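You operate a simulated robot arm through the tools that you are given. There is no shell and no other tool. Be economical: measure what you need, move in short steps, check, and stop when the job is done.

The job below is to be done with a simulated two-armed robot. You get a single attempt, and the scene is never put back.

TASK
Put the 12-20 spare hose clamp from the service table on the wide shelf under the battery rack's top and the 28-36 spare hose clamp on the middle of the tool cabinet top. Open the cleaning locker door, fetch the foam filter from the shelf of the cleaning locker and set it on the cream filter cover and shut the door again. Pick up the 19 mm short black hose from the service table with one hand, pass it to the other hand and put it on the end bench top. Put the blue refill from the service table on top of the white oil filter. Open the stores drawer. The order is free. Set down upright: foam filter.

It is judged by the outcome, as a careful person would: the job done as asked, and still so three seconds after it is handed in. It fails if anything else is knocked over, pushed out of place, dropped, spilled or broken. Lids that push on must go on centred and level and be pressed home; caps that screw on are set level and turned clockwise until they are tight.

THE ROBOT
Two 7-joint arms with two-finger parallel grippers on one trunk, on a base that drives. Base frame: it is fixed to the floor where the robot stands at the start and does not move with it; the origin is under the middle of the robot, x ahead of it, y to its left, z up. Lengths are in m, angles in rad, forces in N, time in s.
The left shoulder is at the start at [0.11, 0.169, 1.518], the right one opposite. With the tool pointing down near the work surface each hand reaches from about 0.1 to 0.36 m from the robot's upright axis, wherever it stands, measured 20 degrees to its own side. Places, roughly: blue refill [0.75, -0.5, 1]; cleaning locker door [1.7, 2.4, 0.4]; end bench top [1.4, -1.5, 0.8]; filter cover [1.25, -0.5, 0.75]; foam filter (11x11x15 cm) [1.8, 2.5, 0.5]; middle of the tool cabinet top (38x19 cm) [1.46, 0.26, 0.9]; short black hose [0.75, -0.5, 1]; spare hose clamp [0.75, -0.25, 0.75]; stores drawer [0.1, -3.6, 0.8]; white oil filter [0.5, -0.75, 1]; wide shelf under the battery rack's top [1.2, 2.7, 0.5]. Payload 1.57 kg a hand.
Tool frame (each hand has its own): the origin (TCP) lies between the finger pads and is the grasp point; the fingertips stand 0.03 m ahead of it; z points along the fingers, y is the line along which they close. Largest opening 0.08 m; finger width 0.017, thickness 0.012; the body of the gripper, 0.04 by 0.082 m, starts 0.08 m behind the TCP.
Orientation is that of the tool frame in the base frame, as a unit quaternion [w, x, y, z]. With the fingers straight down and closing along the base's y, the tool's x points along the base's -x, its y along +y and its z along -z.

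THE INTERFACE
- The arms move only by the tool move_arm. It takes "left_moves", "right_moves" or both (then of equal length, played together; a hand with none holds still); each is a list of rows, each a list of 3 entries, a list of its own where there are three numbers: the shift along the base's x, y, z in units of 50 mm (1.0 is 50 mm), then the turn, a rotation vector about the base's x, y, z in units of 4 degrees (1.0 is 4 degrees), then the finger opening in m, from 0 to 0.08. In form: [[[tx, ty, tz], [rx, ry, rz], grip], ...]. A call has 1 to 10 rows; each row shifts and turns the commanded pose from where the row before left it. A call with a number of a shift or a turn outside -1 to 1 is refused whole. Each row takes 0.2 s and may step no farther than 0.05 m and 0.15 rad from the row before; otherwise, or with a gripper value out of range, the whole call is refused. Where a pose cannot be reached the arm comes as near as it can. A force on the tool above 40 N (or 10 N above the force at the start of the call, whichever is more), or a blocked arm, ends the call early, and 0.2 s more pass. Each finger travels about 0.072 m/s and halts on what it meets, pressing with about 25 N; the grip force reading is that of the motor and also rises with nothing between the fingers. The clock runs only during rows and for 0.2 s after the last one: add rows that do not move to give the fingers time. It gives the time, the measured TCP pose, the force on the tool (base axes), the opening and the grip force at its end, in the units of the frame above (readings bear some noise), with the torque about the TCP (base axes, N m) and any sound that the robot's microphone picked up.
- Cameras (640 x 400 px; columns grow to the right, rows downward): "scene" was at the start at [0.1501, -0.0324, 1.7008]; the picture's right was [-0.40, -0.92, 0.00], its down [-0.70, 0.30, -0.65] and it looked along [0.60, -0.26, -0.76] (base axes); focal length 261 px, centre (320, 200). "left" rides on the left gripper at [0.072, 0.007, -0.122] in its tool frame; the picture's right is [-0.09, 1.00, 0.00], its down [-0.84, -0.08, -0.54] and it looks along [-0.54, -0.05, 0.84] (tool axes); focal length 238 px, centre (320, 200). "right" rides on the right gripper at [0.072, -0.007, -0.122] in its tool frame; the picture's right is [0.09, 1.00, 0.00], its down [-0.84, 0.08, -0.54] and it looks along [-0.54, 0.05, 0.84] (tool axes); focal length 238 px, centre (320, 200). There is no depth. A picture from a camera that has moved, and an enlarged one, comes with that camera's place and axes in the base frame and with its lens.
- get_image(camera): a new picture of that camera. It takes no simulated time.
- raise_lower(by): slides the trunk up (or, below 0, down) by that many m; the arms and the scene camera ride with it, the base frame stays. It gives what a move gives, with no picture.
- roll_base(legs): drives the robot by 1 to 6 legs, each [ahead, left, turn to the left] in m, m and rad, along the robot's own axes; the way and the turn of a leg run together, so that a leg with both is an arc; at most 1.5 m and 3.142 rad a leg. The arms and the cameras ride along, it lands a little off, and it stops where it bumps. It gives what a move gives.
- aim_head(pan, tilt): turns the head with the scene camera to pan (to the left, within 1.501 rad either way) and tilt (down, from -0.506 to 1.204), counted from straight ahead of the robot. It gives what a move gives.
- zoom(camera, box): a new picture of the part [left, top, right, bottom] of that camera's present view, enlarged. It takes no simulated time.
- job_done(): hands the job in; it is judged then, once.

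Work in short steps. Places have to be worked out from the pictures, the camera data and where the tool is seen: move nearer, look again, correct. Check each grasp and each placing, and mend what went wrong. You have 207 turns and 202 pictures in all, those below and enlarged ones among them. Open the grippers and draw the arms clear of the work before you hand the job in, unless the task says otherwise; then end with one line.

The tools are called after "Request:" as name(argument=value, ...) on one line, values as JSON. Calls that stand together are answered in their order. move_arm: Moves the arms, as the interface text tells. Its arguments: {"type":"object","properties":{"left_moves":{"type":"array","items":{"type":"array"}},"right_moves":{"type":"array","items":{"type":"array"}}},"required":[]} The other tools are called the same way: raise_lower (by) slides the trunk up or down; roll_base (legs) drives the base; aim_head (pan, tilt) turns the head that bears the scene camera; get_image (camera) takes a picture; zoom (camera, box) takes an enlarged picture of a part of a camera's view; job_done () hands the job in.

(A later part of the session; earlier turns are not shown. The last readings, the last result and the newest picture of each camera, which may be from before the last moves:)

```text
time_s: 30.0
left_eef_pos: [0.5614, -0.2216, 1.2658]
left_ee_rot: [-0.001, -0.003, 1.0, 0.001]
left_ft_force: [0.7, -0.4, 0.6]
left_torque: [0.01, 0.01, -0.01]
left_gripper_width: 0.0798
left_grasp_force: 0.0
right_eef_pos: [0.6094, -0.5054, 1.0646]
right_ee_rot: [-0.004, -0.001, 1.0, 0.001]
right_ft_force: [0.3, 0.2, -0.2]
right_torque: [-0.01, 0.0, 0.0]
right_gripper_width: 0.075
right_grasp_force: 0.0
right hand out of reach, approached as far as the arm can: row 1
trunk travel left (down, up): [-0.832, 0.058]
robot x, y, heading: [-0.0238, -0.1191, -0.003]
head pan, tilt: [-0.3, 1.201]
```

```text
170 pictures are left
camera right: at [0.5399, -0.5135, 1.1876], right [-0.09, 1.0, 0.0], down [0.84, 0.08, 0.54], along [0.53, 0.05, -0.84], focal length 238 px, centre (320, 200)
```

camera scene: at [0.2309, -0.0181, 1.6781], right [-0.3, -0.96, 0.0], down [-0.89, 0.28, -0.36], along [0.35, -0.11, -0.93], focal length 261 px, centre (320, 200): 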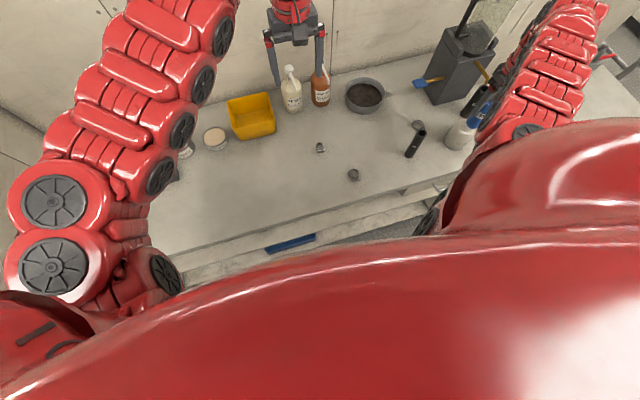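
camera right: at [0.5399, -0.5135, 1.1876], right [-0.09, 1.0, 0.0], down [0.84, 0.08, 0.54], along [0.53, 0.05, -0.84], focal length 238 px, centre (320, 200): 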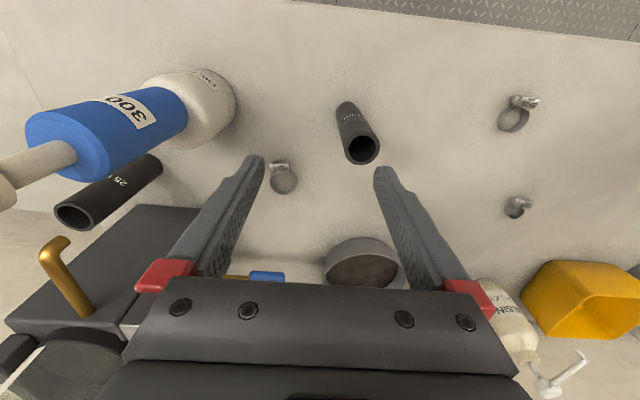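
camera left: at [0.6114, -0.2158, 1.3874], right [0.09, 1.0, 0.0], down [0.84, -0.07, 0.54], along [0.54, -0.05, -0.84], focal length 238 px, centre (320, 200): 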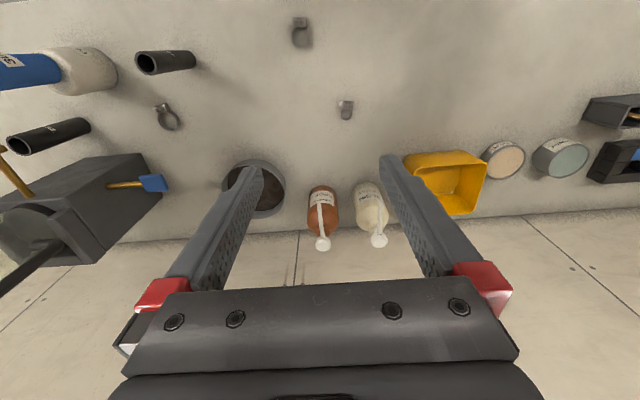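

Hose top confirmed at (0.610, -0.470). Shift +0.035 y, then descend to z 0.975 and grasp.

Request:
move_arm(right_moves=[[[0, 0.7, 0], [0, 0, 0], 0.075], [[0, 0, 0], [0, 0, 0], 0.075], [[0, 0, -0.4], [0, 0, 0], 0.075], [[0, 0, 0], [0, 0, 0], 0.075]])

Request:
get_image(camera="right")

```text
time_s: 31.0
left_eef_pos: [0.561, -0.2212, 1.2655]
left_ee_rot: [0.001, -0.003, 1.0, 0.0]
left_ft_force: [-1.1, 0.0, -0.1]
left_torque: [-0.03, 0.01, 0.02]
left_gripper_width: 0.0798
left_grasp_force: 0.0
right_eef_pos: [0.6108, -0.4687, 1.0472]
right_ee_rot: [-0.003, -0.002, 1.0, 0.001]
right_ft_force: [-0.4, 0.2, 0.3]
right_torque: [-0.02, 0.02, -0.01]
right_gripper_width: 0.0749
right_grasp_force: 0.0
trunk travel left (down, up): [-0.832, 0.058]
robot x, y, heading: [-0.0216, -0.1154, 0.002]
head pan, tilt: [-0.3, 1.201]
```

```text
169 pictures are left
camera right: at [0.5407, -0.4779, 1.1701], right [-0.1, 1.0, 0.0], down [0.84, 0.08, 0.54], along [0.54, 0.05, -0.84], focal length 238 px, centre (320, 200)
```

right: 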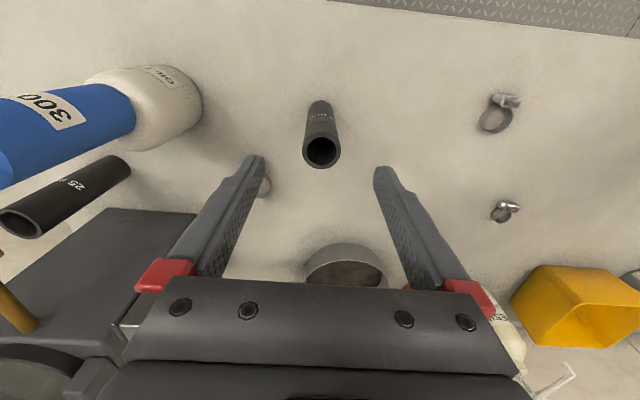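

Aligned. Descend and grasp.

Request:
move_arm(right_moves=[[[0, 0, -0.75], [0, 0, 0], 0.075], [[0, 0, -0.7], [0, 0, 0], 0.075], [[0, 0, 0], [0, 0, 0], 0.075], [[0, 0, 0], [0, 0, 0], 0.02], [[0, 0, 0], [0, 0, 0], 0.02], [[0, 0, 0], [0, 0, 0], 0.02], [[0, 0, 0], [0, 0, 0], 0.02], [[0, 0, 0], [0, 0, 0], 0.02]])

Request:
get_image(camera="right")

```text
time_s: 32.8
left_eef_pos: [0.5616, -0.2216, 1.264]
left_ee_rot: [-0.001, -0.003, 1.0, 0.0]
left_ft_force: [0.2, -0.4, -0.1]
left_torque: [-0.01, -0.03, -0.01]
left_gripper_width: 0.0799
left_grasp_force: 0.1
right_eef_pos: [0.609, -0.4699, 0.9748]
right_ee_rot: [-0.001, -0.001, 1.0, 0.002]
right_ft_force: [0.4, 0.2, 1.1]
right_torque: [0.05, -0.01, -0.03]
right_gripper_width: 0.0296
right_grasp_force: 25.0
trunk travel left (down, up): [-0.832, 0.058]
robot x, y, heading: [-0.0253, -0.1172, 0.003]
head pan, tilt: [-0.3, 1.201]
```

```text
168 pictures are left
camera right: at [0.5398, -0.4782, 1.098], right [-0.1, 1.0, 0.0], down [0.84, 0.08, 0.54], along [0.54, 0.05, -0.84], focal length 238 px, centre (320, 200)
```

right: 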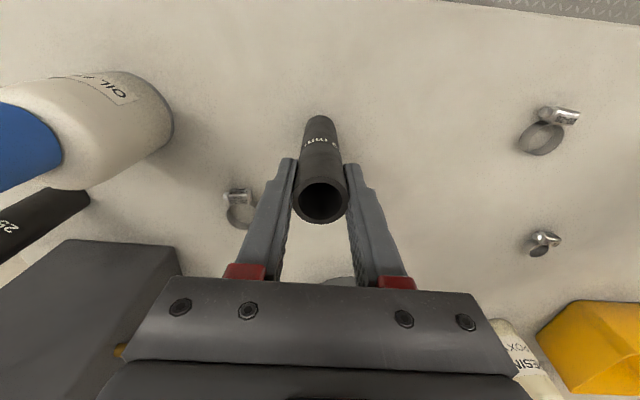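

Hose gripped (0.0296). Lift it while the left hand moves to a 40°-pitched pre-handover pose pointing forward/down.

Request:
move_arm(right_moves=[[[0, 0, 0.3], [0, 0, 0], 0.02], [[0, 0, 0.3], [0, 0, 0], 0.02], [[0.05, 0, 0.3], [0, 0, 0], 0.02], [[0.05, 0, 0.3], [0, 0, 0], 0.02], [[0.05, 0, 0.3], [0, 0, 0], 0.02], [[0.05, 0, 0.3], [0, 0, 0], 0.02], [[0.05, 0, 0.3], [0, 0, 0], 0.02], [[0.05, 0, 0.3], [0, 0, 0], 0.02], [[0.05, 0, 0.3], [0, 0, 0], 0.02], [[0.05, 0, 0.3], [0, 0, 0], 0.02]], left_moves=[[[-0.12, 0.24, -0.33], [0, -1, 0], 0.08], [[-0.12, 0.24, -0.33], [0, -1, 0], 0.08], [[-0.12, 0.24, -0.33], [0, -1, 0], 0.08], [[-0.12, 0.24, -0.33], [0, -1, 0], 0.08], [[-0.12, 0.24, -0.33], [0, -1, 0], 0.08], [[-0.12, 0.24, -0.33], [0, -1, 0], 0.08], [[-0.12, 0.24, -0.33], [0, -1, 0], 0.08], [[-0.12, 0.24, -0.33], [0, -1, 0], 0.08], [[-0.12, 0.24, -0.33], [0, -1, 0], 0.08], [[-0.12, 0.24, -0.33], [0, -1, 0], 0.08]])

Request:
get_image(camera="scene")

Request:
get_image(camera="right")

```text
time_s: 35.0
left_eef_pos: [0.5557, -0.209, 1.2486]
left_ee_rot: [0.035, -0.002, 0.999, 0.0]
left_ft_force: [0.8, 0.1, 0.9]
left_torque: [-0.02, -0.01, -0.03]
left_gripper_width: 0.0797
left_grasp_force: 0.0
left hand out of reach, approached as far as the arm can: row 2, 3, 4, 5, 6, 7, 8, 9, 10
right_eef_pos: [0.6299, -0.4693, 1.1255]
right_ee_rot: [-0.004, -0.001, 1.0, 0.002]
right_ft_force: [0.5, 0.2, -0.6]
right_torque: [0.02, 0.0, 0.04]
right_gripper_width: 0.0296
right_grasp_force: 25.5
trunk travel left (down, up): [-0.832, 0.058]
robot x, y, heading: [-0.0222, -0.1136, 0.002]
head pan, tilt: [-0.3, 1.201]
```

```text
167 pictures are left
camera scene: at [0.1105, -0.1342, 1.6781], right [-0.29, -0.96, 0.0], down [-0.89, 0.27, -0.36], along [0.35, -0.11, -0.93], focal length 261 px, centre (320, 200)
```

scene: 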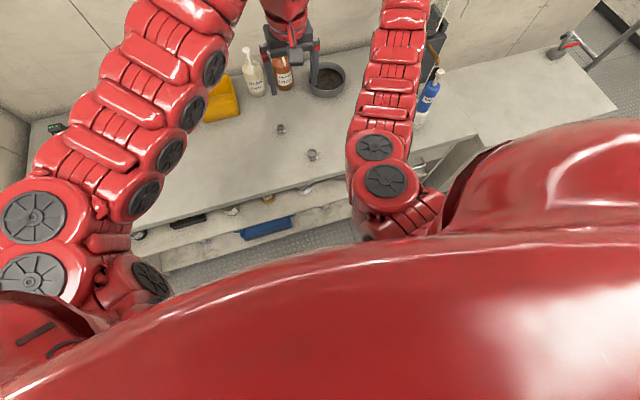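

```text
166 pictures are left
camera right: at [0.5593, -0.4783, 1.2485], right [-0.1, 1.0, 0.0], down [0.84, 0.08, 0.54], along [0.53, 0.05, -0.84], focal length 238 px, centre (320, 200)
```

right: 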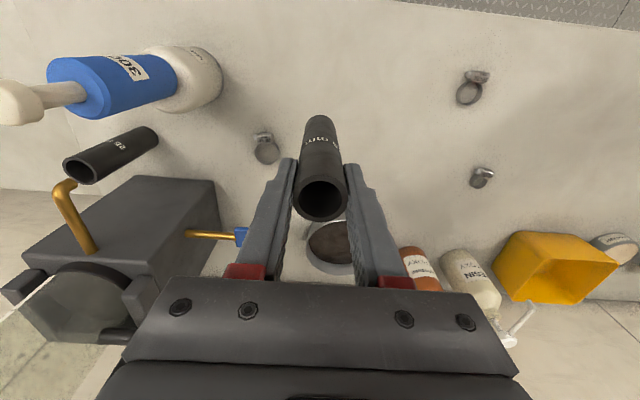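

The left arm refused the pitch at this height. Test its freedom: move it down (tool still down) first.

Request:
move_arm(left_moves=[[[0, 0, -0.8], [0, 1, 0], 0.08], [[0, 0, -0.8], [0, 0, 0], 0.08], [[0, 0.4, -0.8], [0, 0, 0], 0.08], [[0, 0.4, -0.8], [0, 0, 0], 0.08], [[0, 0, 0], [0, 0, 0], 0.08]])

Request:
move_arm(left_moves=[[[0, 0, 0], [0, -1, 0], 0.08], [[0, 0, 0], [0, -1, 0], 0.08], [[0, 0, 0], [0, -1, 0], 0.08], [[0, 0, 0], [0, -1, 0], 0.08], [[0, 0, 0], [0, -1, 0], 0.08]])

```text
time_s: 36.2
left_eef_pos: [0.5833, -0.1738, 1.0837]
left_ee_rot: [0.001, -0.002, 1.0, 0.0]
left_ft_force: [0.0, -0.2, 0.3]
left_torque: [-0.01, -0.01, 0.01]
left_gripper_width: 0.0799
left_grasp_force: 0.1
left hand out of reach, approached as far as the arm can: row 3
right_eef_pos: [0.629, -0.4713, 1.1248]
right_ee_rot: [-0.002, -0.002, 1.0, 0.002]
right_ft_force: [0.7, -1.1, -0.9]
right_torque: [0.01, 0.04, -0.01]
right_gripper_width: 0.0293
right_grasp_force: 24.9
trunk travel left (down, up): [-0.832, 0.058]
robot x, y, heading: [-0.0232, -0.1154, 0.002]
head pan, tilt: [-0.3, 1.201]
```

```text
time_s: 37.4
left_eef_pos: [0.5996, -0.1942, 1.098]
left_ee_rot: [0.173, 0.026, 0.985, -0.01]
left_ft_force: [0.1, 0.4, -0.9]
left_torque: [0.02, -0.01, 0.02]
left_gripper_width: 0.0799
left_grasp_force: 0.1
left hand out of reach, approached as far as the arm can: row 1, 2, 3
right_eef_pos: [0.6301, -0.4703, 1.1267]
right_ee_rot: [-0.002, -0.001, 1.0, 0.002]
right_ft_force: [-0.6, -0.8, -0.5]
right_torque: [0.0, -0.01, 0.02]
right_gripper_width: 0.0296
right_grasp_force: 24.8
trunk travel left (down, up): [-0.832, 0.058]
robot x, y, heading: [-0.0222, -0.1209, 0.001]
head pan, tilt: [-0.3, 1.201]
```

The wrist seems confined to a shell 0.54–0.65 m from the shoulder. A good handover spot is in front of the right shoulder, x≈0.63, y≈−0.285. I bring the left hand there, pitched 45°, at z≈0.985.

Request:
move_arm(left_moves=[[[0.09, -0.26, -0.32], [0, -0.9, 0], 0.08], [[0.09, -0.26, -0.32], [0, -0.9, 0], 0.08], [[0.09, -0.26, -0.32], [0, -0.9, 0], 0.08], [[0.09, -0.26, -0.32], [0, -0.9, 0], 0.08], [[0.09, -0.26, -0.32], [0, -0.9, 0], 0.08], [[0.09, -0.26, -0.32], [0, -0.9, 0], 0.08], [[0.09, -0.26, -0.32], [0, -0.9, 0], 0.08], [[0, 0, 0], [0, 0, 0], 0.08]])

Request:
get_image(camera="left")

Request:
get_image(camera="right")

```text
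time_s: 39.2
left_eef_pos: [0.6286, -0.2867, 0.9853]
left_ee_rot: [0.382, 0.028, 0.924, -0.004]
left_ft_force: [-0.6, -0.9, -0.6]
left_torque: [0.0, -0.02, -0.02]
left_gripper_width: 0.0803
left_grasp_force: 0.0
right_eef_pos: [0.6297, -0.4698, 1.1257]
right_ee_rot: [-0.002, -0.002, 1.0, 0.002]
right_ft_force: [0.5, 0.0, -0.1]
right_torque: [-0.03, 0.01, 0.03]
right_gripper_width: 0.0294
right_grasp_force: 25.2
trunk travel left (down, up): [-0.832, 0.058]
robot x, y, heading: [-0.0178, -0.1176, 0.003]
head pan, tilt: [-0.3, 1.201]
```

```text
165 pictures are left
camera left: at [0.494, -0.2733, 1.0214], right [0.12, 0.99, 0.08], down [0.2, -0.1, 0.97], along [0.97, -0.1, -0.21], focal length 238 px, centre (320, 200)
```

left: 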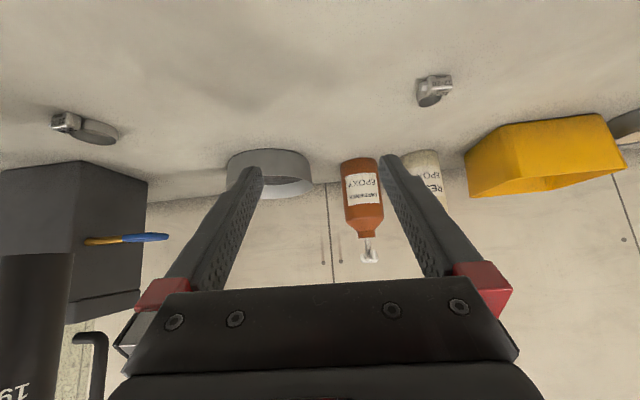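

```text
164 pictures are left
camera right: at [0.5595, -0.4782, 1.2486], right [-0.1, 1.0, 0.0], down [0.84, 0.08, 0.54], along [0.53, 0.05, -0.84], focal length 238 px, centre (320, 200)
```

right: 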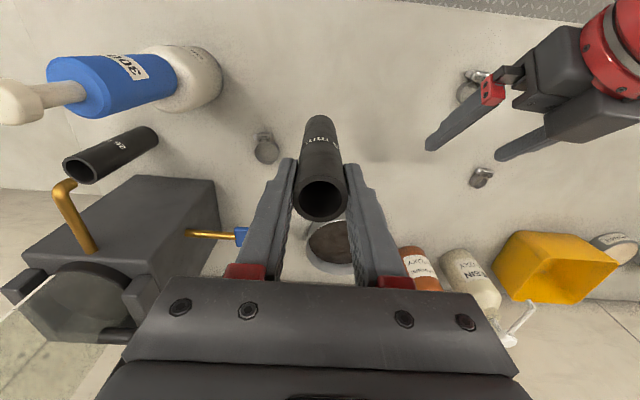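

Left hand is in place. Raise the hose, carry it over to y −0.287 above the left fingers.

Request:
move_arm(right_moves=[[[0, 0, 0.9], [0, 0, 0], 0.02], [[0, 0.73, 0], [0, 0, 0], 0.02], [[0, 0.73, 0], [0, 0, 0], 0.02], [[0, 0.73, 0], [0, 0, 0], 0.02], [[0, 0.73, 0], [0, 0, 0], 0.02], [[0, 0.73, 0], [0, 0, 0], 0.02], [[0, 0, 0], [0, 0, 0], 0.02]])

Request:
get_image(camera="left")

Request:
get_image(camera="right")

```text
time_s: 40.8
left_eef_pos: [0.6292, -0.2868, 0.9858]
left_ee_rot: [0.383, 0.027, 0.923, -0.003]
left_ft_force: [0.8, -0.1, 0.3]
left_torque: [-0.01, 0.01, -0.02]
left_gripper_width: 0.08
left_grasp_force: 0.1
right_eef_pos: [0.6299, -0.2896, 1.1711]
right_ee_rot: [-0.002, -0.002, 1.0, 0.001]
right_ft_force: [-0.1, -0.1, -0.1]
right_torque: [0.0, -0.01, -0.02]
right_gripper_width: 0.0293
right_grasp_force: 25.5
trunk travel left (down, up): [-0.832, 0.058]
robot x, y, heading: [-0.019, -0.1165, 0.0]
head pan, tilt: [-0.3, 1.201]
```

```text
163 pictures are left
camera left: at [0.4941, -0.2739, 1.0215], right [0.12, 0.99, 0.08], down [0.2, -0.1, 0.97], along [0.97, -0.1, -0.21], focal length 238 px, centre (320, 200)
```

left: 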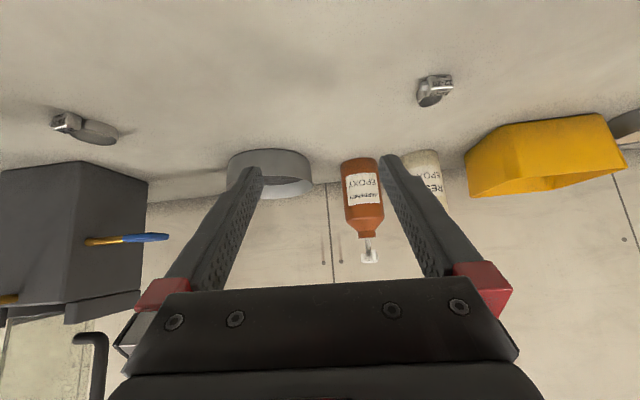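

```text
162 pictures are left
camera right: at [0.5594, -0.2978, 1.294], right [-0.1, 1.0, 0.0], down [0.84, 0.08, 0.54], along [0.53, 0.05, -0.84], focal length 238 px, centre (320, 200)
```

right: 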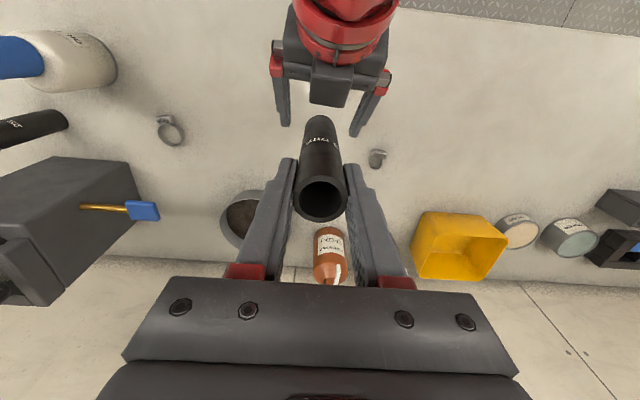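

Hose is between the left fingers. Descend to z 1.078 and check.

Request:
move_arm(right_moves=[[[0, 0.05, -0.6], [0, 0, 0], 0.02], [[0, 0, -0.6], [0, 0, 0], 0.02], [[0, 0, -0.6], [0, 0, 0], 0.02], [[0, 0, 0], [0, 0, 0], 0.02]])

Request:
get_image(camera="left")

Request:
get_image(camera="right")

```text
time_s: 41.8
left_eef_pos: [0.6298, -0.2851, 0.9866]
left_ee_rot: [0.384, 0.028, 0.923, -0.004]
left_ft_force: [0.3, 0.3, 0.1]
left_torque: [0.03, 0.0, -0.02]
left_gripper_width: 0.0799
left_grasp_force: 0.1
right_eef_pos: [0.6289, -0.2859, 1.0797]
right_ee_rot: [-0.003, -0.001, 1.0, 0.002]
right_ft_force: [0.4, -0.2, -0.5]
right_torque: [0.0, -0.01, 0.02]
right_gripper_width: 0.0292
right_grasp_force: 24.9
trunk travel left (down, up): [-0.832, 0.058]
robot x, y, heading: [-0.0228, -0.1171, -0.003]
head pan, tilt: [-0.3, 1.201]
```

```text
161 pictures are left
camera left: at [0.4939, -0.2733, 1.0217], right [0.12, 0.99, 0.08], down [0.2, -0.1, 0.97], along [0.97, -0.1, -0.21], focal length 238 px, centre (320, 200)
```

left: 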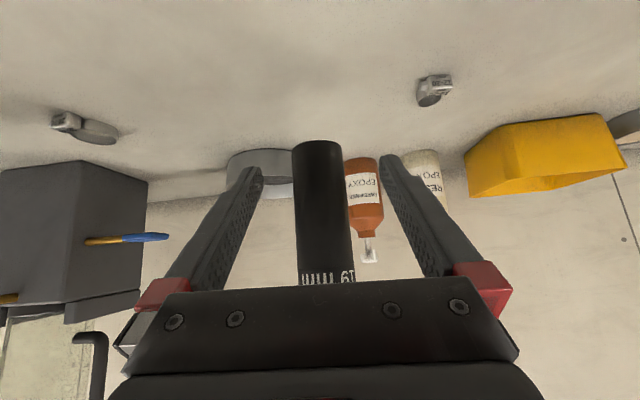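

```text
160 pictures are left
camera right: at [0.5593, -0.2945, 1.2014], right [-0.1, 1.0, 0.0], down [0.84, 0.08, 0.54], along [0.54, 0.05, -0.84], focal length 238 px, centre (320, 200)
```

right: 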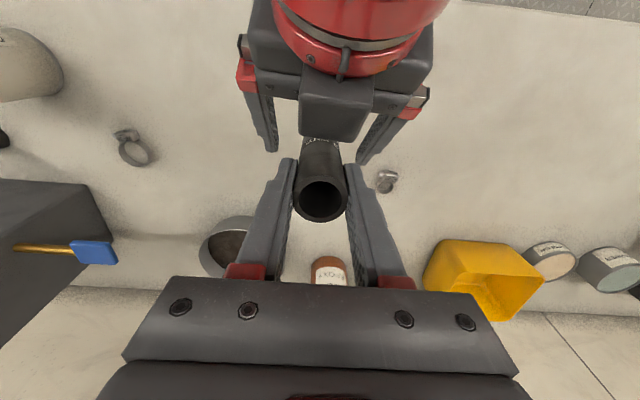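

The hose crosses the left TCP ("19 mm" readable). Close the left gripper.

Request:
move_arm(left_moves=[[[0, 0, 0], [0, 0, 0], 0.02], [[0, 0, 0], [0, 0, 0], 0.02], [[0, 0, 0], [0, 0, 0], 0.02], [[0, 0, 0], [0, 0, 0], 0.02], [[0, 0, 0], [0, 0, 0], 0.02]])

Request:
get_image(camera="left")

```text
time_s: 43.0
left_eef_pos: [0.6296, -0.2855, 0.9861]
left_ee_rot: [0.383, 0.028, 0.923, -0.004]
left_ft_force: [-1.7, 0.8, 1.0]
left_torque: [-0.46, -0.04, -0.21]
left_gripper_width: 0.0317
left_grasp_force: 25.0
right_eef_pos: [0.6301, -0.2856, 1.0795]
right_ee_rot: [-0.003, -0.001, 1.0, 0.003]
right_ft_force: [1.0, -1.1, -0.8]
right_torque: [0.36, -0.07, 0.24]
right_gripper_width: 0.0296
right_grasp_force: 24.8
trunk travel left (down, up): [-0.832, 0.058]
robot x, y, heading: [-0.022, -0.1189, 0.005]
head pan, tilt: [-0.3, 1.201]
```

```text
159 pictures are left
camera left: at [0.4941, -0.2733, 1.0216], right [0.12, 0.99, 0.08], down [0.2, -0.1, 0.97], along [0.97, -0.1, -0.21], focal length 238 px, centre (320, 200)
```

left: 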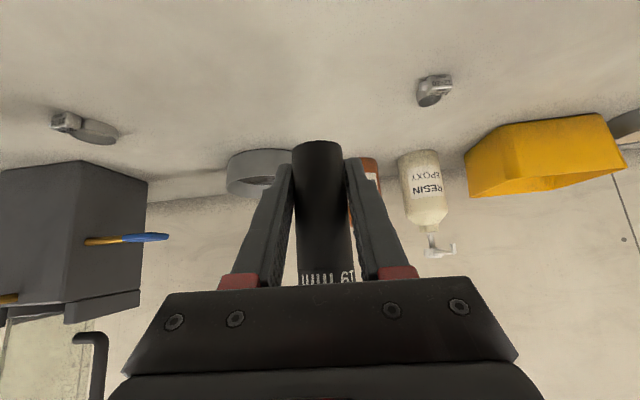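

Left grips (0.0317 m, 25 N). Release right and raise it straight up.

Request:
move_arm(right_moves=[[[0, 0, 0], [0, 0, 0], 0.05], [[0, 0, 0], [0, 0, 0], 0.07], [[0, 0, 0], [0, 0, 0], 0.07], [[0, 0, 0.8], [0, 0, 0], 0.07], [[0, 0, 0.8], [0, 0, 0], 0.07], [[0, 0, 0], [0, 0, 0], 0.07]])

Request:
get_image(camera="right")

```text
time_s: 44.4
left_eef_pos: [0.6294, -0.2852, 0.986]
left_ee_rot: [0.382, 0.028, 0.924, -0.004]
left_ft_force: [-0.5, 1.3, 0.1]
left_torque: [-0.05, 0.03, 0.0]
left_gripper_width: 0.0312
left_grasp_force: 24.6
right_eef_pos: [0.6301, -0.2865, 1.1598]
right_ee_rot: [-0.003, -0.001, 1.0, 0.002]
right_ft_force: [0.4, -0.4, -0.4]
right_torque: [0.0, -0.02, -0.03]
right_gripper_width: 0.0699
right_grasp_force: 0.1
trunk travel left (down, up): [-0.832, 0.058]
robot x, y, heading: [-0.0219, -0.1168, -0.0]
head pan, tilt: [-0.3, 1.201]
```

```text
158 pictures are left
camera right: at [0.5606, -0.2957, 1.2819], right [-0.09, 1.0, 0.0], down [0.84, 0.08, 0.54], along [0.53, 0.05, -0.84], focal length 238 px, centre (320, 200)
```

right: 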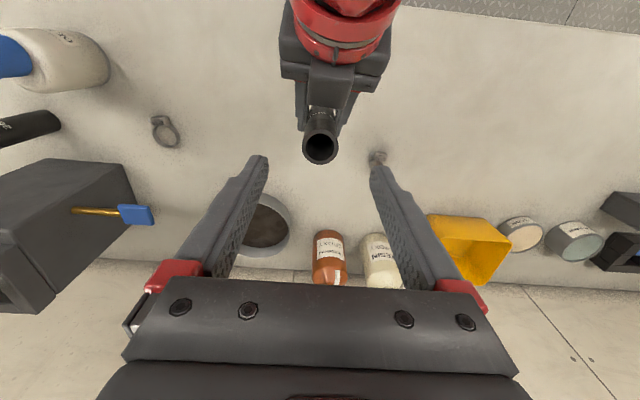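

Left holds the hose alone. Now look toward the end bench region to plan; first pan the head right.

Request:
aim_head(pan=-0.85, tilt=0.45)

Request:
get_image(camera="scene")

Request:
aim_head(pan=-1.4, tilt=0.3)

Request:
get_image(camera="scene")

```text
time_s: 45.5
left_eef_pos: [0.6289, -0.2872, 0.9851]
left_ee_rot: [0.381, 0.028, 0.924, -0.004]
left_ft_force: [-0.5, 0.6, 0.4]
left_torque: [0.03, 0.01, 0.02]
left_gripper_width: 0.0311
left_grasp_force: 25.0
right_eef_pos: [0.6296, -0.2873, 1.1588]
right_ee_rot: [-0.003, -0.002, 1.0, 0.002]
right_ft_force: [0.2, -0.7, 0.2]
right_torque: [0.02, -0.01, -0.01]
right_gripper_width: 0.07
right_grasp_force: 0.2
trunk travel left (down, up): [-0.832, 0.058]
robot x, y, heading: [-0.0225, -0.1167, 0.001]
head pan, tilt: [-0.85, 0.45]
```

```text
157 pictures are left
camera scene: at [0.1181, -0.1868, 1.7362], right [-0.75, -0.66, 0.0], down [-0.29, 0.33, -0.9], along [0.6, -0.67, -0.44], focal length 261 px, centre (320, 200)
```

scene: 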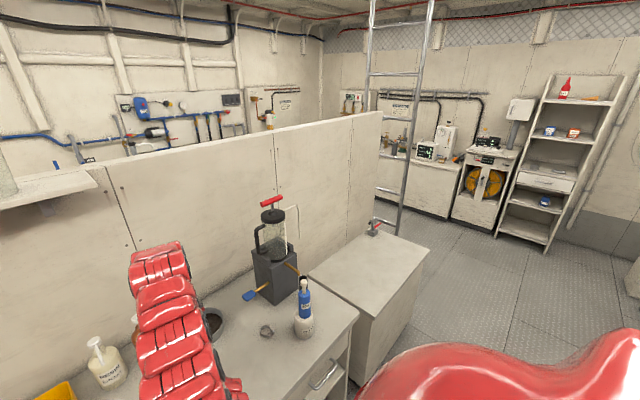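

```text
time_s: 46.5
left_eef_pos: [0.6302, -0.2856, 0.9861]
left_ee_rot: [0.382, 0.028, 0.924, -0.004]
left_ft_force: [0.1, 0.6, -0.4]
left_torque: [-0.04, -0.04, -0.01]
left_gripper_width: 0.0311
left_grasp_force: 25.1
right_eef_pos: [0.6311, -0.2873, 1.1598]
right_ee_rot: [-0.003, -0.002, 1.0, 0.001]
right_ft_force: [0.7, 0.4, 0.8]
right_torque: [0.01, 0.01, 0.03]
right_gripper_width: 0.07
right_grasp_force: 0.0
trunk travel left (down, up): [-0.832, 0.058]
robot x, y, heading: [-0.0253, -0.1213, 0.001]
head pan, tilt: [-1.4, 0.3]
```

```text
156 pictures are left
camera scene: at [0.0734, -0.2099, 1.7502], right [-0.98, -0.17, 0.0], down [-0.05, 0.29, -0.96], along [0.17, -0.94, -0.3], focal length 261 px, centre (320, 200)
```

scene: 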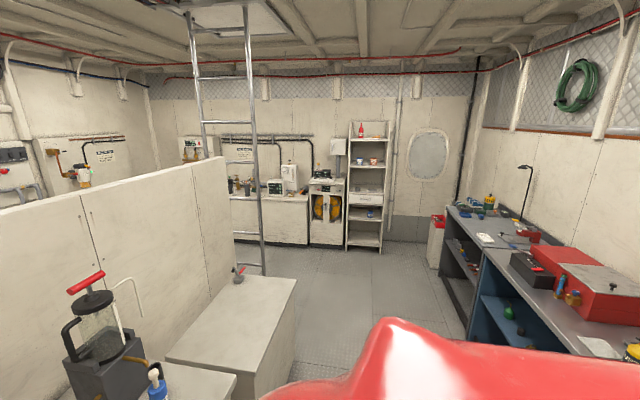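

Stores drawer lies at the far shelf unit; the end bench at (1.4,-1.5) is behind the partition. I'll carry the hose and also take the 28-36 clamp with the right hand. First move right aside, then raise the left hand to allow lowering the trunk.

Request:
move_arm(right_moves=[[[0, -0.8, 0], [0, 0, 0], 0.07], [[0, -0.8, 0], [0, 0, 0], 0.07], [[0, -0.8, 0], [0, 0, 0], 0.07], [[0, -0.8, 0], [0, 0, 0], 0.07], [[0, -0.6, 0], [0, 0, 0], 0.07], [[0, 0, 0], [0, 0, 0], 0.07], [[0, 0, 0], [0, 0, 0], 0.07], [[0, 0, 0], [0, 0, 0], 0.07], [[0, 0, 0], [0, 0, 0], 0.07]], left_moves=[[[0, 0, 0], [0, 0, 0], 0.02], [[0, 0, 0], [0, 0, 0], 0.02], [[0, 0, 0], [0, 0, 0], 0.02], [[0, 0, 0], [0, 0, 0], 0.02], [[0.2, 0.2, 0.75], [0, 0, 0], 0.02], [[0.2, 0.2, 0.75], [0, 0, 0], 0.02], [[0.2, 0.2, 0.75], [0, 0, 0], 0.02], [[0.2, 0.2, 0.75], [0, 0, 0], 0.02], [[0, 0, 0], [0, 0, 0], 0.02]])

Request:
aim_head(pan=-0.5, tilt=0.9)

Request:
get_image(camera="scene")

```text
time_s: 48.5
left_eef_pos: [0.6701, -0.2449, 1.1345]
left_ee_rot: [0.384, 0.028, 0.923, -0.004]
left_ft_force: [0.6, -0.9, -1.5]
left_torque: [0.01, 0.01, 0.0]
left_gripper_width: 0.0305
left_grasp_force: 25.3
right_eef_pos: [0.6305, -0.4757, 1.158]
right_ee_rot: [-0.003, -0.001, 1.0, 0.001]
right_ft_force: [0.7, 0.4, -0.6]
right_torque: [0.03, -0.01, -0.03]
right_gripper_width: 0.0699
right_grasp_force: 0.1
trunk travel left (down, up): [-0.832, 0.058]
robot x, y, heading: [-0.0215, -0.1178, 0.001]
head pan, tilt: [-1.4, 0.3]
```

```text
time_s: 49.7
left_eef_pos: [0.67, -0.2454, 1.1356]
left_ee_rot: [0.383, 0.028, 0.923, -0.004]
left_ft_force: [0.0, 0.2, -0.6]
left_torque: [0.04, -0.03, 0.05]
left_gripper_width: 0.0307
left_grasp_force: 24.6
right_eef_pos: [0.6308, -0.4774, 1.1597]
right_ee_rot: [-0.002, -0.001, 1.0, 0.002]
right_ft_force: [-0.3, 0.2, -0.2]
right_torque: [-0.01, -0.02, 0.0]
right_gripper_width: 0.0702
right_grasp_force: 0.1
trunk travel left (down, up): [-0.832, 0.058]
robot x, y, heading: [-0.0229, -0.1159, 0.002]
head pan, tilt: [-0.499, 0.901]
```

```text
155 pictures are left
camera scene: at [0.1235, -0.1542, 1.6979], right [-0.48, -0.88, 0.0], down [-0.69, 0.37, -0.62], along [0.55, -0.3, -0.78], focal length 261 px, centre (320, 200)
```

scene: 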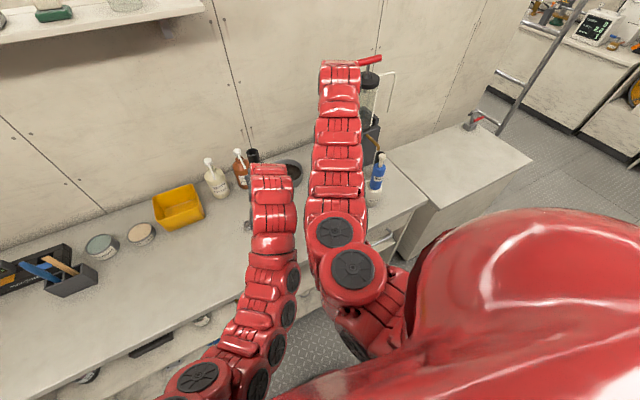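

Lower the trunk 0.15 m and drive ahead 0.12 m.

Request:
raise_lower(by=-0.15)

Request:
roll_base(legs=[[0.11, 0, 0]])

Request:
get_image(camera="right")

```text
time_s: 51.5
left_eef_pos: [0.6701, -0.2453, 0.9849]
left_ee_rot: [0.382, 0.028, 0.924, -0.004]
left_ft_force: [-0.1, 0.2, -0.8]
left_torque: [-0.03, 0.0, 0.0]
left_gripper_width: 0.0305
left_grasp_force: 25.3
right_eef_pos: [0.6309, -0.4763, 1.0091]
right_ee_rot: [-0.003, -0.002, 1.0, 0.003]
right_ft_force: [-0.4, -0.9, -0.1]
right_torque: [0.01, -0.01, -0.01]
right_gripper_width: 0.0699
right_grasp_force: 0.1
trunk travel left (down, up): [-0.682, 0.208]
robot x, y, heading: [-0.023, -0.1185, 0.001]
head pan, tilt: [-0.499, 0.901]
```

```text
time_s: 52.6
left_eef_pos: [0.7783, -0.2443, 0.9842]
left_ee_rot: [0.383, 0.028, 0.923, -0.004]
left_ft_force: [-0.3, -1.1, -0.6]
left_torque: [0.01, -0.02, -0.03]
left_gripper_width: 0.0307
left_grasp_force: 24.6
right_eef_pos: [0.7395, -0.4762, 1.0089]
right_ee_rot: [-0.003, -0.002, 1.0, 0.002]
right_ft_force: [0.2, 0.4, -1.4]
right_torque: [-0.01, 0.01, 0.03]
right_gripper_width: 0.0698
right_grasp_force: 0.0
trunk travel left (down, up): [-0.682, 0.208]
robot x, y, heading: [0.0846, -0.115, 0.007]
head pan, tilt: [-0.499, 0.901]
```

```text
154 pictures are left
camera right: at [0.6682, -0.4846, 1.1315], right [-0.1, 1.0, 0.0], down [0.84, 0.08, 0.54], along [0.54, 0.05, -0.84], focal length 238 px, centre (320, 200)
```

right: 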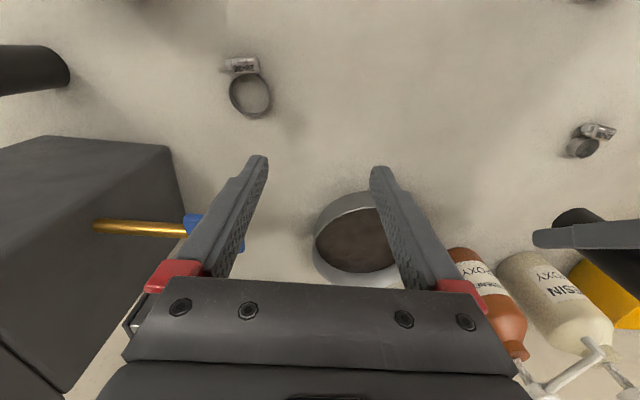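

Ring centre of the 28-36 clamp ≈(0.719, −0.555). Move over it and part way down.

Request:
move_arm(right_moves=[[[-0.2, -0.8, 0], [0, 0, 0], 0.078], [[-0.2, -0.78, 0], [0, 0, 0], 0.078], [[0, 0, -0.9], [0, 0, 0], 0.078], [[0, 0, 0], [0, 0, 0], 0.078]])

Request:
get_image(camera="right")

```text
time_s: 53.6
left_eef_pos: [0.7768, -0.2445, 0.9853]
left_ee_rot: [0.382, 0.028, 0.924, -0.004]
left_ft_force: [0.9, 0.2, -0.7]
left_torque: [0.03, 0.0, -0.02]
left_gripper_width: 0.0304
left_grasp_force: 25.3
right_eef_pos: [0.7185, -0.5562, 0.9652]
right_ee_rot: [-0.003, -0.002, 1.0, 0.002]
right_ft_force: [0.1, -0.3, -0.6]
right_torque: [0.0, -0.02, -0.02]
right_gripper_width: 0.0779
right_grasp_force: 0.2
trunk travel left (down, up): [-0.682, 0.208]
robot x, y, heading: [0.0858, -0.119, 0.0]
head pan, tilt: [-0.499, 0.901]
```

```text
153 pictures are left
camera right: at [0.6489, -0.5645, 1.0865], right [-0.1, 1.0, 0.0], down [0.84, 0.08, 0.54], along [0.54, 0.05, -0.84], focal length 238 px, centre (320, 200)
```

right: 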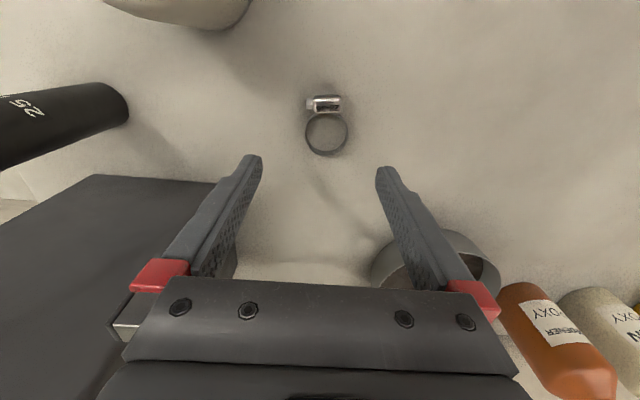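

Centre at (0.7205, −0.552). Descend to z≈0.886 gently.

Request:
move_arm(right_moves=[[[0.04, 0.08, -0.6], [0, 0, 0], 0.078], [[0, 0, -0.6], [0, 0, 0], 0.078], [[0, 0, -0.36], [0, 0, 0], 0.078], [[0, 0, 0], [0, 0, 0], 0.078]])

Request:
get_image(camera="right")

```text
time_s: 54.6
left_eef_pos: [0.7755, -0.2441, 0.9874]
left_ee_rot: [0.384, 0.027, 0.923, -0.004]
left_ft_force: [0.8, -0.7, -0.9]
left_torque: [0.0, 0.02, -0.02]
left_gripper_width: 0.0304
left_grasp_force: 24.7
right_eef_pos: [0.7214, -0.5495, 0.8898]
right_ee_rot: [0.002, -0.002, 1.0, 0.0]
right_ft_force: [4.5, -5.5, 31.0]
right_torque: [0.8, 0.04, -0.24]
right_gripper_width: 0.073
right_grasp_force: 0.1
trunk travel left (down, up): [-0.682, 0.208]
robot x, y, heading: [0.088, -0.1161, -0.002]
head pan, tilt: [-0.499, 0.901]
```

```text
152 pictures are left
camera right: at [0.6496, -0.5578, 1.0122], right [-0.09, 1.0, 0.0], down [0.83, 0.08, 0.54], along [0.54, 0.05, -0.84], focal length 238 px, centre (320, 200)
```

right: 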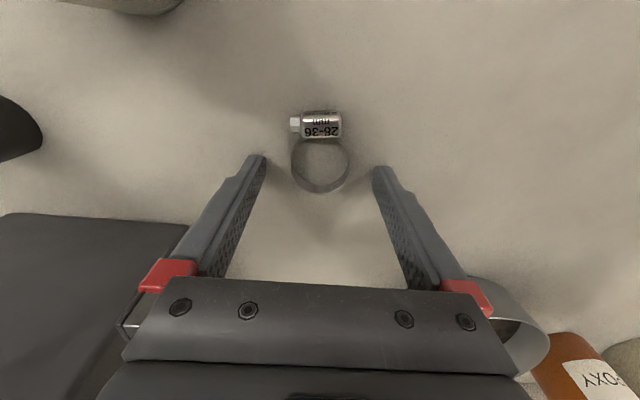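

Fingertips touch at z 0.89 (table ≈0.86). Back off 4 mm, shift −5 mm in x, and close.

Request:
move_arm(right_moves=[[[-0.1, -0.02, 0.1], [0, 0, 0], 0.078], [[0, 0, 0], [0, 0, 0], 0.03], [[0, 0, 0], [0, 0, 0], 0.03], [[0, 0, 0], [0, 0, 0], 0.03], [[0, 0, 0], [0, 0, 0], 0.03], [[0, 0, 0], [0, 0, 0], 0.03]])

Request:
get_image(camera="right")

```text
time_s: 56.0
left_eef_pos: [0.7768, -0.2438, 0.9845]
left_ee_rot: [0.383, 0.028, 0.923, -0.004]
left_ft_force: [-0.6, -1.1, -0.7]
left_torque: [-0.01, -0.02, -0.01]
left_gripper_width: 0.0303
left_grasp_force: 25.4
right_eef_pos: [0.7156, -0.5485, 0.8896]
right_ee_rot: [-0.003, -0.003, 1.0, 0.002]
right_ft_force: [-3.4, 0.6, 5.4]
right_torque: [-0.08, 0.16, -0.08]
right_gripper_width: 0.0417
right_grasp_force: 25.6
trunk travel left (down, up): [-0.682, 0.208]
robot x, y, heading: [0.0832, -0.1165, 0.006]
head pan, tilt: [-0.499, 0.901]
```

```text
151 pictures are left
camera right: at [0.6454, -0.5584, 1.0129], right [-0.1, 1.0, 0.0], down [0.84, 0.08, 0.54], along [0.53, 0.06, -0.84], focal length 238 px, centre (320, 200)
```

right: 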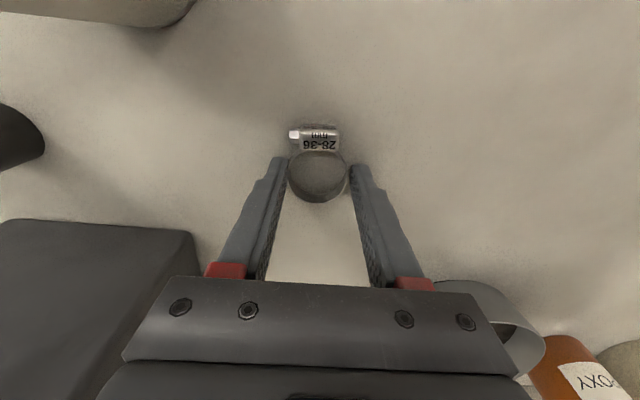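

Gripped at 0.0417. Lift and check.

Request:
move_arm(right_moves=[[[0, 0, 0.8], [0, 0, 0], 0.03], [[0, 0, 0.8], [0, 0, 0], 0.03], [[0, 0.4, 0.8], [0, 0, 0], 0.03], [[0, 0.6, 0.6], [0, 0, 0], 0.03], [[0, 0, 0], [0, 0, 0], 0.03]])

Request:
get_image(camera="right")

```text
time_s: 57.2
left_eef_pos: [0.7782, -0.2457, 0.9844]
left_ee_rot: [0.382, 0.028, 0.924, -0.004]
left_ft_force: [-0.2, -0.2, -0.6]
left_torque: [0.02, 0.0, 0.0]
left_gripper_width: 0.0305
left_grasp_force: 25.2
right_eef_pos: [0.7176, -0.5011, 1.0393]
right_ee_rot: [-0.003, -0.002, 1.0, 0.002]
right_ft_force: [-0.1, -0.1, -0.5]
right_torque: [-0.03, -0.02, 0.02]
right_gripper_width: 0.0415
right_grasp_force: 24.5
trunk travel left (down, up): [-0.682, 0.208]
robot x, y, heading: [0.091, -0.1168, -0.001]
head pan, tilt: [-0.499, 0.901]
```

```text
150 pictures are left
camera right: at [0.6466, -0.5095, 1.1622], right [-0.1, 1.0, 0.0], down [0.84, 0.08, 0.54], along [0.53, 0.05, -0.84], focal length 238 px, centre (320, 200)
```

right: 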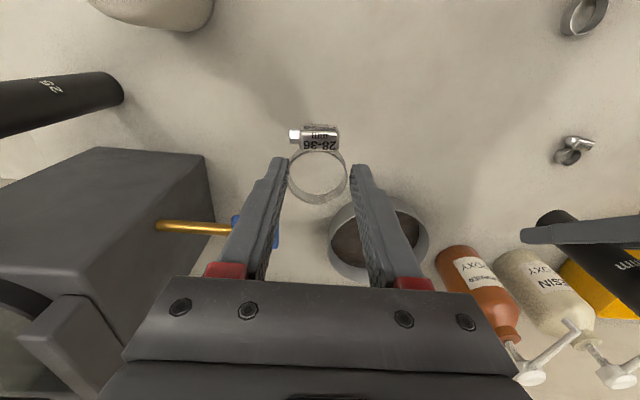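

Both items are held. Raise the trunk again, back away and slide right, then look.

Request:
raise_lower(by=0.15)

Request:
roll_base(legs=[[-0.38, 0, 0], [0, -1.3, 0]])

Request:
aim_head(pan=-0.5, tilt=0.5)

Request:
get_image(camera="scene")

Request:
aim_head(pan=0.3, tilt=0.5)

Request:
get_image(camera="scene")

```text
time_s: 59.0
left_eef_pos: [0.778, -0.2452, 1.1341]
left_ee_rot: [0.383, 0.028, 0.924, -0.004]
left_ft_force: [-0.2, 0.4, -0.7]
left_torque: [0.02, 0.0, 0.0]
left_gripper_width: 0.0304
left_grasp_force: 25.4
right_eef_pos: [0.7174, -0.5006, 1.19]
right_ee_rot: [-0.003, -0.002, 1.0, 0.001]
right_ft_force: [0.4, -0.8, -0.3]
right_torque: [0.02, -0.04, -0.01]
right_gripper_width: 0.0417
right_grasp_force: 24.8
trunk travel left (down, up): [-0.832, 0.058]
robot x, y, heading: [0.0824, -0.1148, 0.004]
head pan, tilt: [-0.499, 0.901]
```

```text
time_s: 67.4
left_eef_pos: [0.3957, -1.5208, 1.1346]
left_ee_rot: [0.382, 0.028, 0.924, -0.004]
left_ft_force: [-0.6, -0.4, -0.4]
left_torque: [0.0, -0.01, -0.01]
left_gripper_width: 0.0304
left_grasp_force: 25.0
right_eef_pos: [0.3337, -1.7752, 1.1893]
right_ee_rot: [-0.003, -0.001, 1.0, 0.002]
right_ft_force: [0.0, 0.6, -0.4]
right_torque: [0.02, -0.01, 0.01]
right_gripper_width: 0.0412
right_grasp_force: 25.2
trunk travel left (down, up): [-0.832, 0.058]
robot x, y, heading: [-0.2952, -1.3949, -0.002]
head pan, tilt: [-0.499, 0.901]
```

```text
time_s: 68.3
left_eef_pos: [0.3953, -1.5229, 1.1341]
left_ee_rot: [0.382, 0.028, 0.924, -0.005]
left_ft_force: [0.8, -0.2, -0.9]
left_torque: [0.01, -0.01, 0.0]
left_gripper_width: 0.0301
left_grasp_force: 25.1
right_eef_pos: [0.3336, -1.7764, 1.1898]
right_ee_rot: [-0.003, -0.002, 1.0, 0.001]
right_ft_force: [0.3, 0.1, -1.0]
right_torque: [-0.01, -0.05, 0.01]
right_gripper_width: 0.041
right_grasp_force: 25.4
trunk travel left (down, up): [-0.832, 0.058]
robot x, y, heading: [-0.3019, -1.3962, 0.003]
head pan, tilt: [-0.499, 0.499]
```

```text
149 pictures are left
camera scene: at [-0.138, -1.4376, 1.7317], right [-0.48, -0.88, 0.0], down [-0.42, 0.23, -0.88], along [0.77, -0.42, -0.48], focal length 261 px, centre (320, 200)
```

scene: 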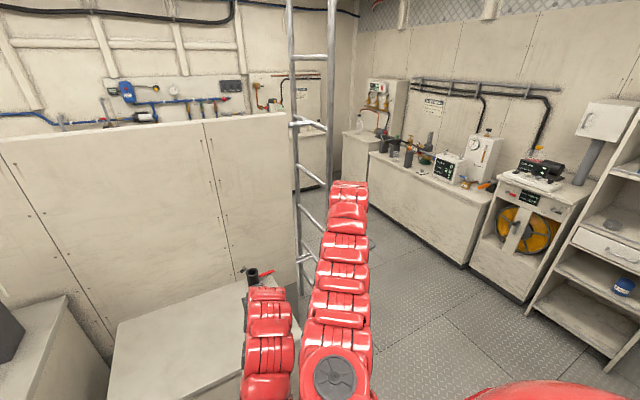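

```text
time_s: 69.4
left_eef_pos: [0.3957, -1.5216, 1.1349]
left_ee_rot: [0.382, 0.029, 0.924, -0.005]
left_ft_force: [-0.4, -0.4, -0.1]
left_torque: [0.03, -0.01, 0.03]
left_gripper_width: 0.0302
left_grasp_force: 24.9
right_eef_pos: [0.3335, -1.7772, 1.1891]
right_ee_rot: [-0.003, -0.002, 1.0, 0.001]
right_ft_force: [-0.5, -0.2, 0.0]
right_torque: [-0.01, -0.02, -0.01]
right_gripper_width: 0.0412
right_grasp_force: 24.7
trunk travel left (down, up): [-0.832, 0.058]
robot x, y, heading: [-0.2965, -1.3906, -0.001]
head pan, tilt: [0.3, 0.499]
```

```text
148 pictures are left
camera scene: at [-0.1311, -1.3673, 1.7318], right [0.3, -0.95, 0.0], down [-0.46, -0.14, -0.88], along [0.84, 0.26, -0.48], focal length 261 px, centre (320, 200)
```

scene: 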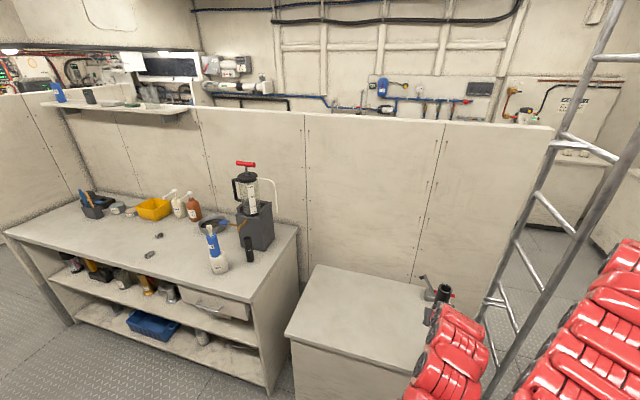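

The end bench should be behind the partition, past the ladder (≈(0.9,−1.9)). I slide right to y≈−2.7, go ahead and look left.

Request:
roll_base(legs=[[0, -1.3, 0], [1.2, 0, 0]])

Request:
aim_head(pan=1.0, tilt=0.4)

Request:
get_image(camera="scene")

Request:
aim_head(pan=0.2, tilt=0.4)

Request:
get_image(camera="scene")

```text
time_s: 81.8
left_eef_pos: [1.6305, -2.7908, 1.1346]
left_ee_rot: [0.383, 0.017, 0.924, 0.0]
left_ft_force: [-0.1, 0.0, -1.2]
left_torque: [0.03, 0.03, 0.0]
left_gripper_width: 0.0305
left_grasp_force: 24.9
right_eef_pos: [1.575, -3.0478, 1.1898]
right_ee_rot: [-0.003, -0.013, 1.0, 0.001]
right_ft_force: [-0.9, 0.5, -0.3]
right_torque: [0.0, -0.01, 0.0]
right_gripper_width: 0.0409
right_grasp_force: 25.6
trunk travel left (down, up): [-0.832, 0.058]
robot x, y, heading: [0.9356, -2.6832, 0.023]
head pan, tilt: [0.3, 0.499]
```

```text
time_s: 82.9
left_eef_pos: [1.6306, -2.7913, 1.1342]
left_ee_rot: [0.383, 0.016, 0.924, 0.001]
left_ft_force: [0.3, -0.4, -0.6]
left_torque: [-0.02, -0.01, -0.02]
left_gripper_width: 0.0303
left_grasp_force: 24.7
right_eef_pos: [1.5756, -3.0483, 1.1891]
right_ee_rot: [-0.003, -0.013, 1.0, 0.002]
right_ft_force: [-1.3, 1.0, -0.8]
right_torque: [0.02, -0.01, -0.02]
right_gripper_width: 0.041
right_grasp_force: 24.8
trunk travel left (down, up): [-0.832, 0.058]
robot x, y, heading: [0.9314, -2.6748, 0.028]
head pan, tilt: [1.0, 0.4]
```

```text
147 pictures are left
camera scene: at [1.0623, -2.6001, 1.7409], right [0.85, -0.52, 0.0], down [-0.2, -0.33, -0.92], along [0.48, 0.79, -0.39], focal length 261 px, centre (320, 200)
```

scene: 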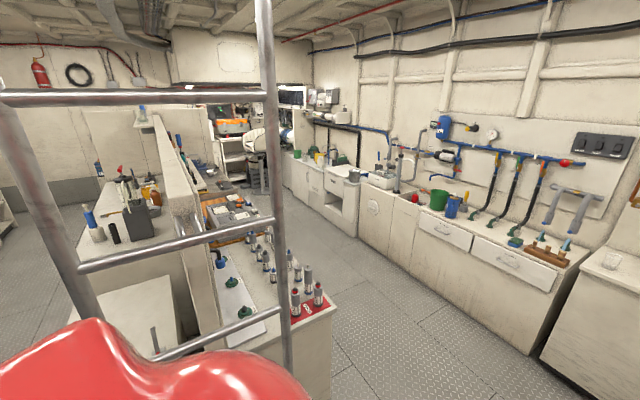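

```text
time_s: 84.0
left_eef_pos: [1.6305, -2.7926, 1.1343]
left_ee_rot: [0.383, 0.017, 0.924, 0.001]
left_ft_force: [0.3, 0.6, -0.7]
left_torque: [0.0, -0.02, 0.0]
left_gripper_width: 0.0303
left_grasp_force: 25.2
right_eef_pos: [1.5758, -3.0495, 1.1897]
right_ee_rot: [-0.003, -0.013, 1.0, 0.002]
right_ft_force: [-0.5, 0.0, 0.8]
right_torque: [0.0, 0.01, 0.05]
right_gripper_width: 0.0411
right_grasp_force: 24.7
trunk travel left (down, up): [-0.832, 0.058]
robot x, y, heading: [0.9339, -2.6828, 0.024]
head pan, tilt: [0.201, 0.4]
```

```text
146 pictures are left
camera scene: at [1.1046, -2.6583, 1.7409], right [0.23, -0.97, 0.0], down [-0.38, -0.09, -0.92], along [0.9, 0.21, -0.39], focal length 261 px, centre (320, 200)
```

scene: 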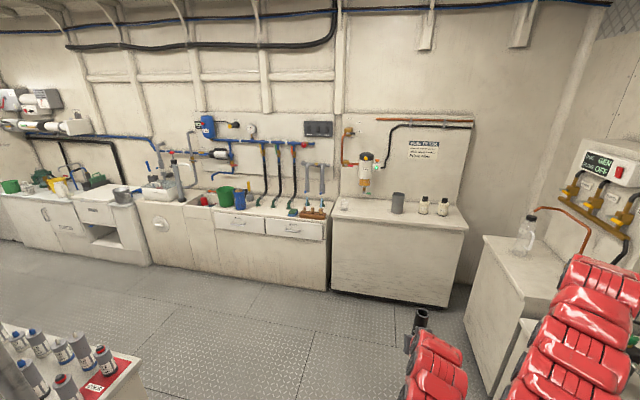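

A run of benches stands behind the partition. Zoom on it.

Request:
aim_head(pan=1.0, tilt=0.55)

Request:
zoom(camera="scene", box=[160, 60, 360, 320])

```text
time_s: 85.1
left_eef_pos: [1.6303, -2.7919, 1.135]
left_ee_rot: [0.381, 0.017, 0.924, 0.0]
left_ft_force: [0.4, 0.9, -1.8]
left_torque: [-0.01, 0.02, -0.02]
left_gripper_width: 0.0305
left_grasp_force: 25.1
right_eef_pos: [1.5753, -3.0485, 1.1904]
right_ee_rot: [-0.003, -0.013, 1.0, 0.002]
right_ft_force: [1.3, 0.2, -0.5]
right_torque: [0.01, -0.02, 0.03]
right_gripper_width: 0.041
right_grasp_force: 25.0
trunk travel left (down, up): [-0.832, 0.058]
robot x, y, heading: [0.9355, -2.6791, 0.026]
head pan, tilt: [1.0, 0.55]
```

```text
1.54 times, centred on (260, 190) of scene
camera zoom: at [1.0609, -2.6025, 1.7272], right [0.85, -0.52, 0.0], down [-0.27, -0.45, -0.85], along [0.44, 0.73, -0.52], focal length 402 px, centre (412, 215)
```

zoom: 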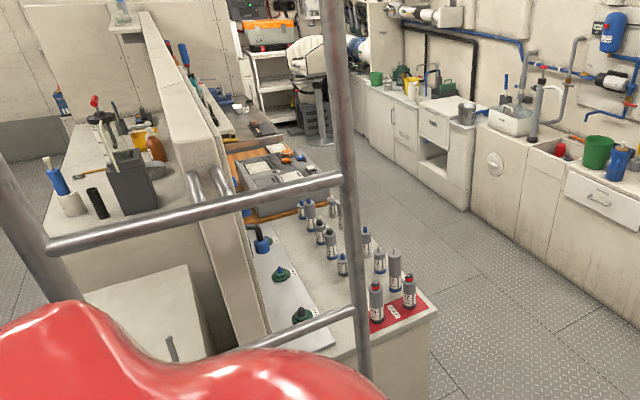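

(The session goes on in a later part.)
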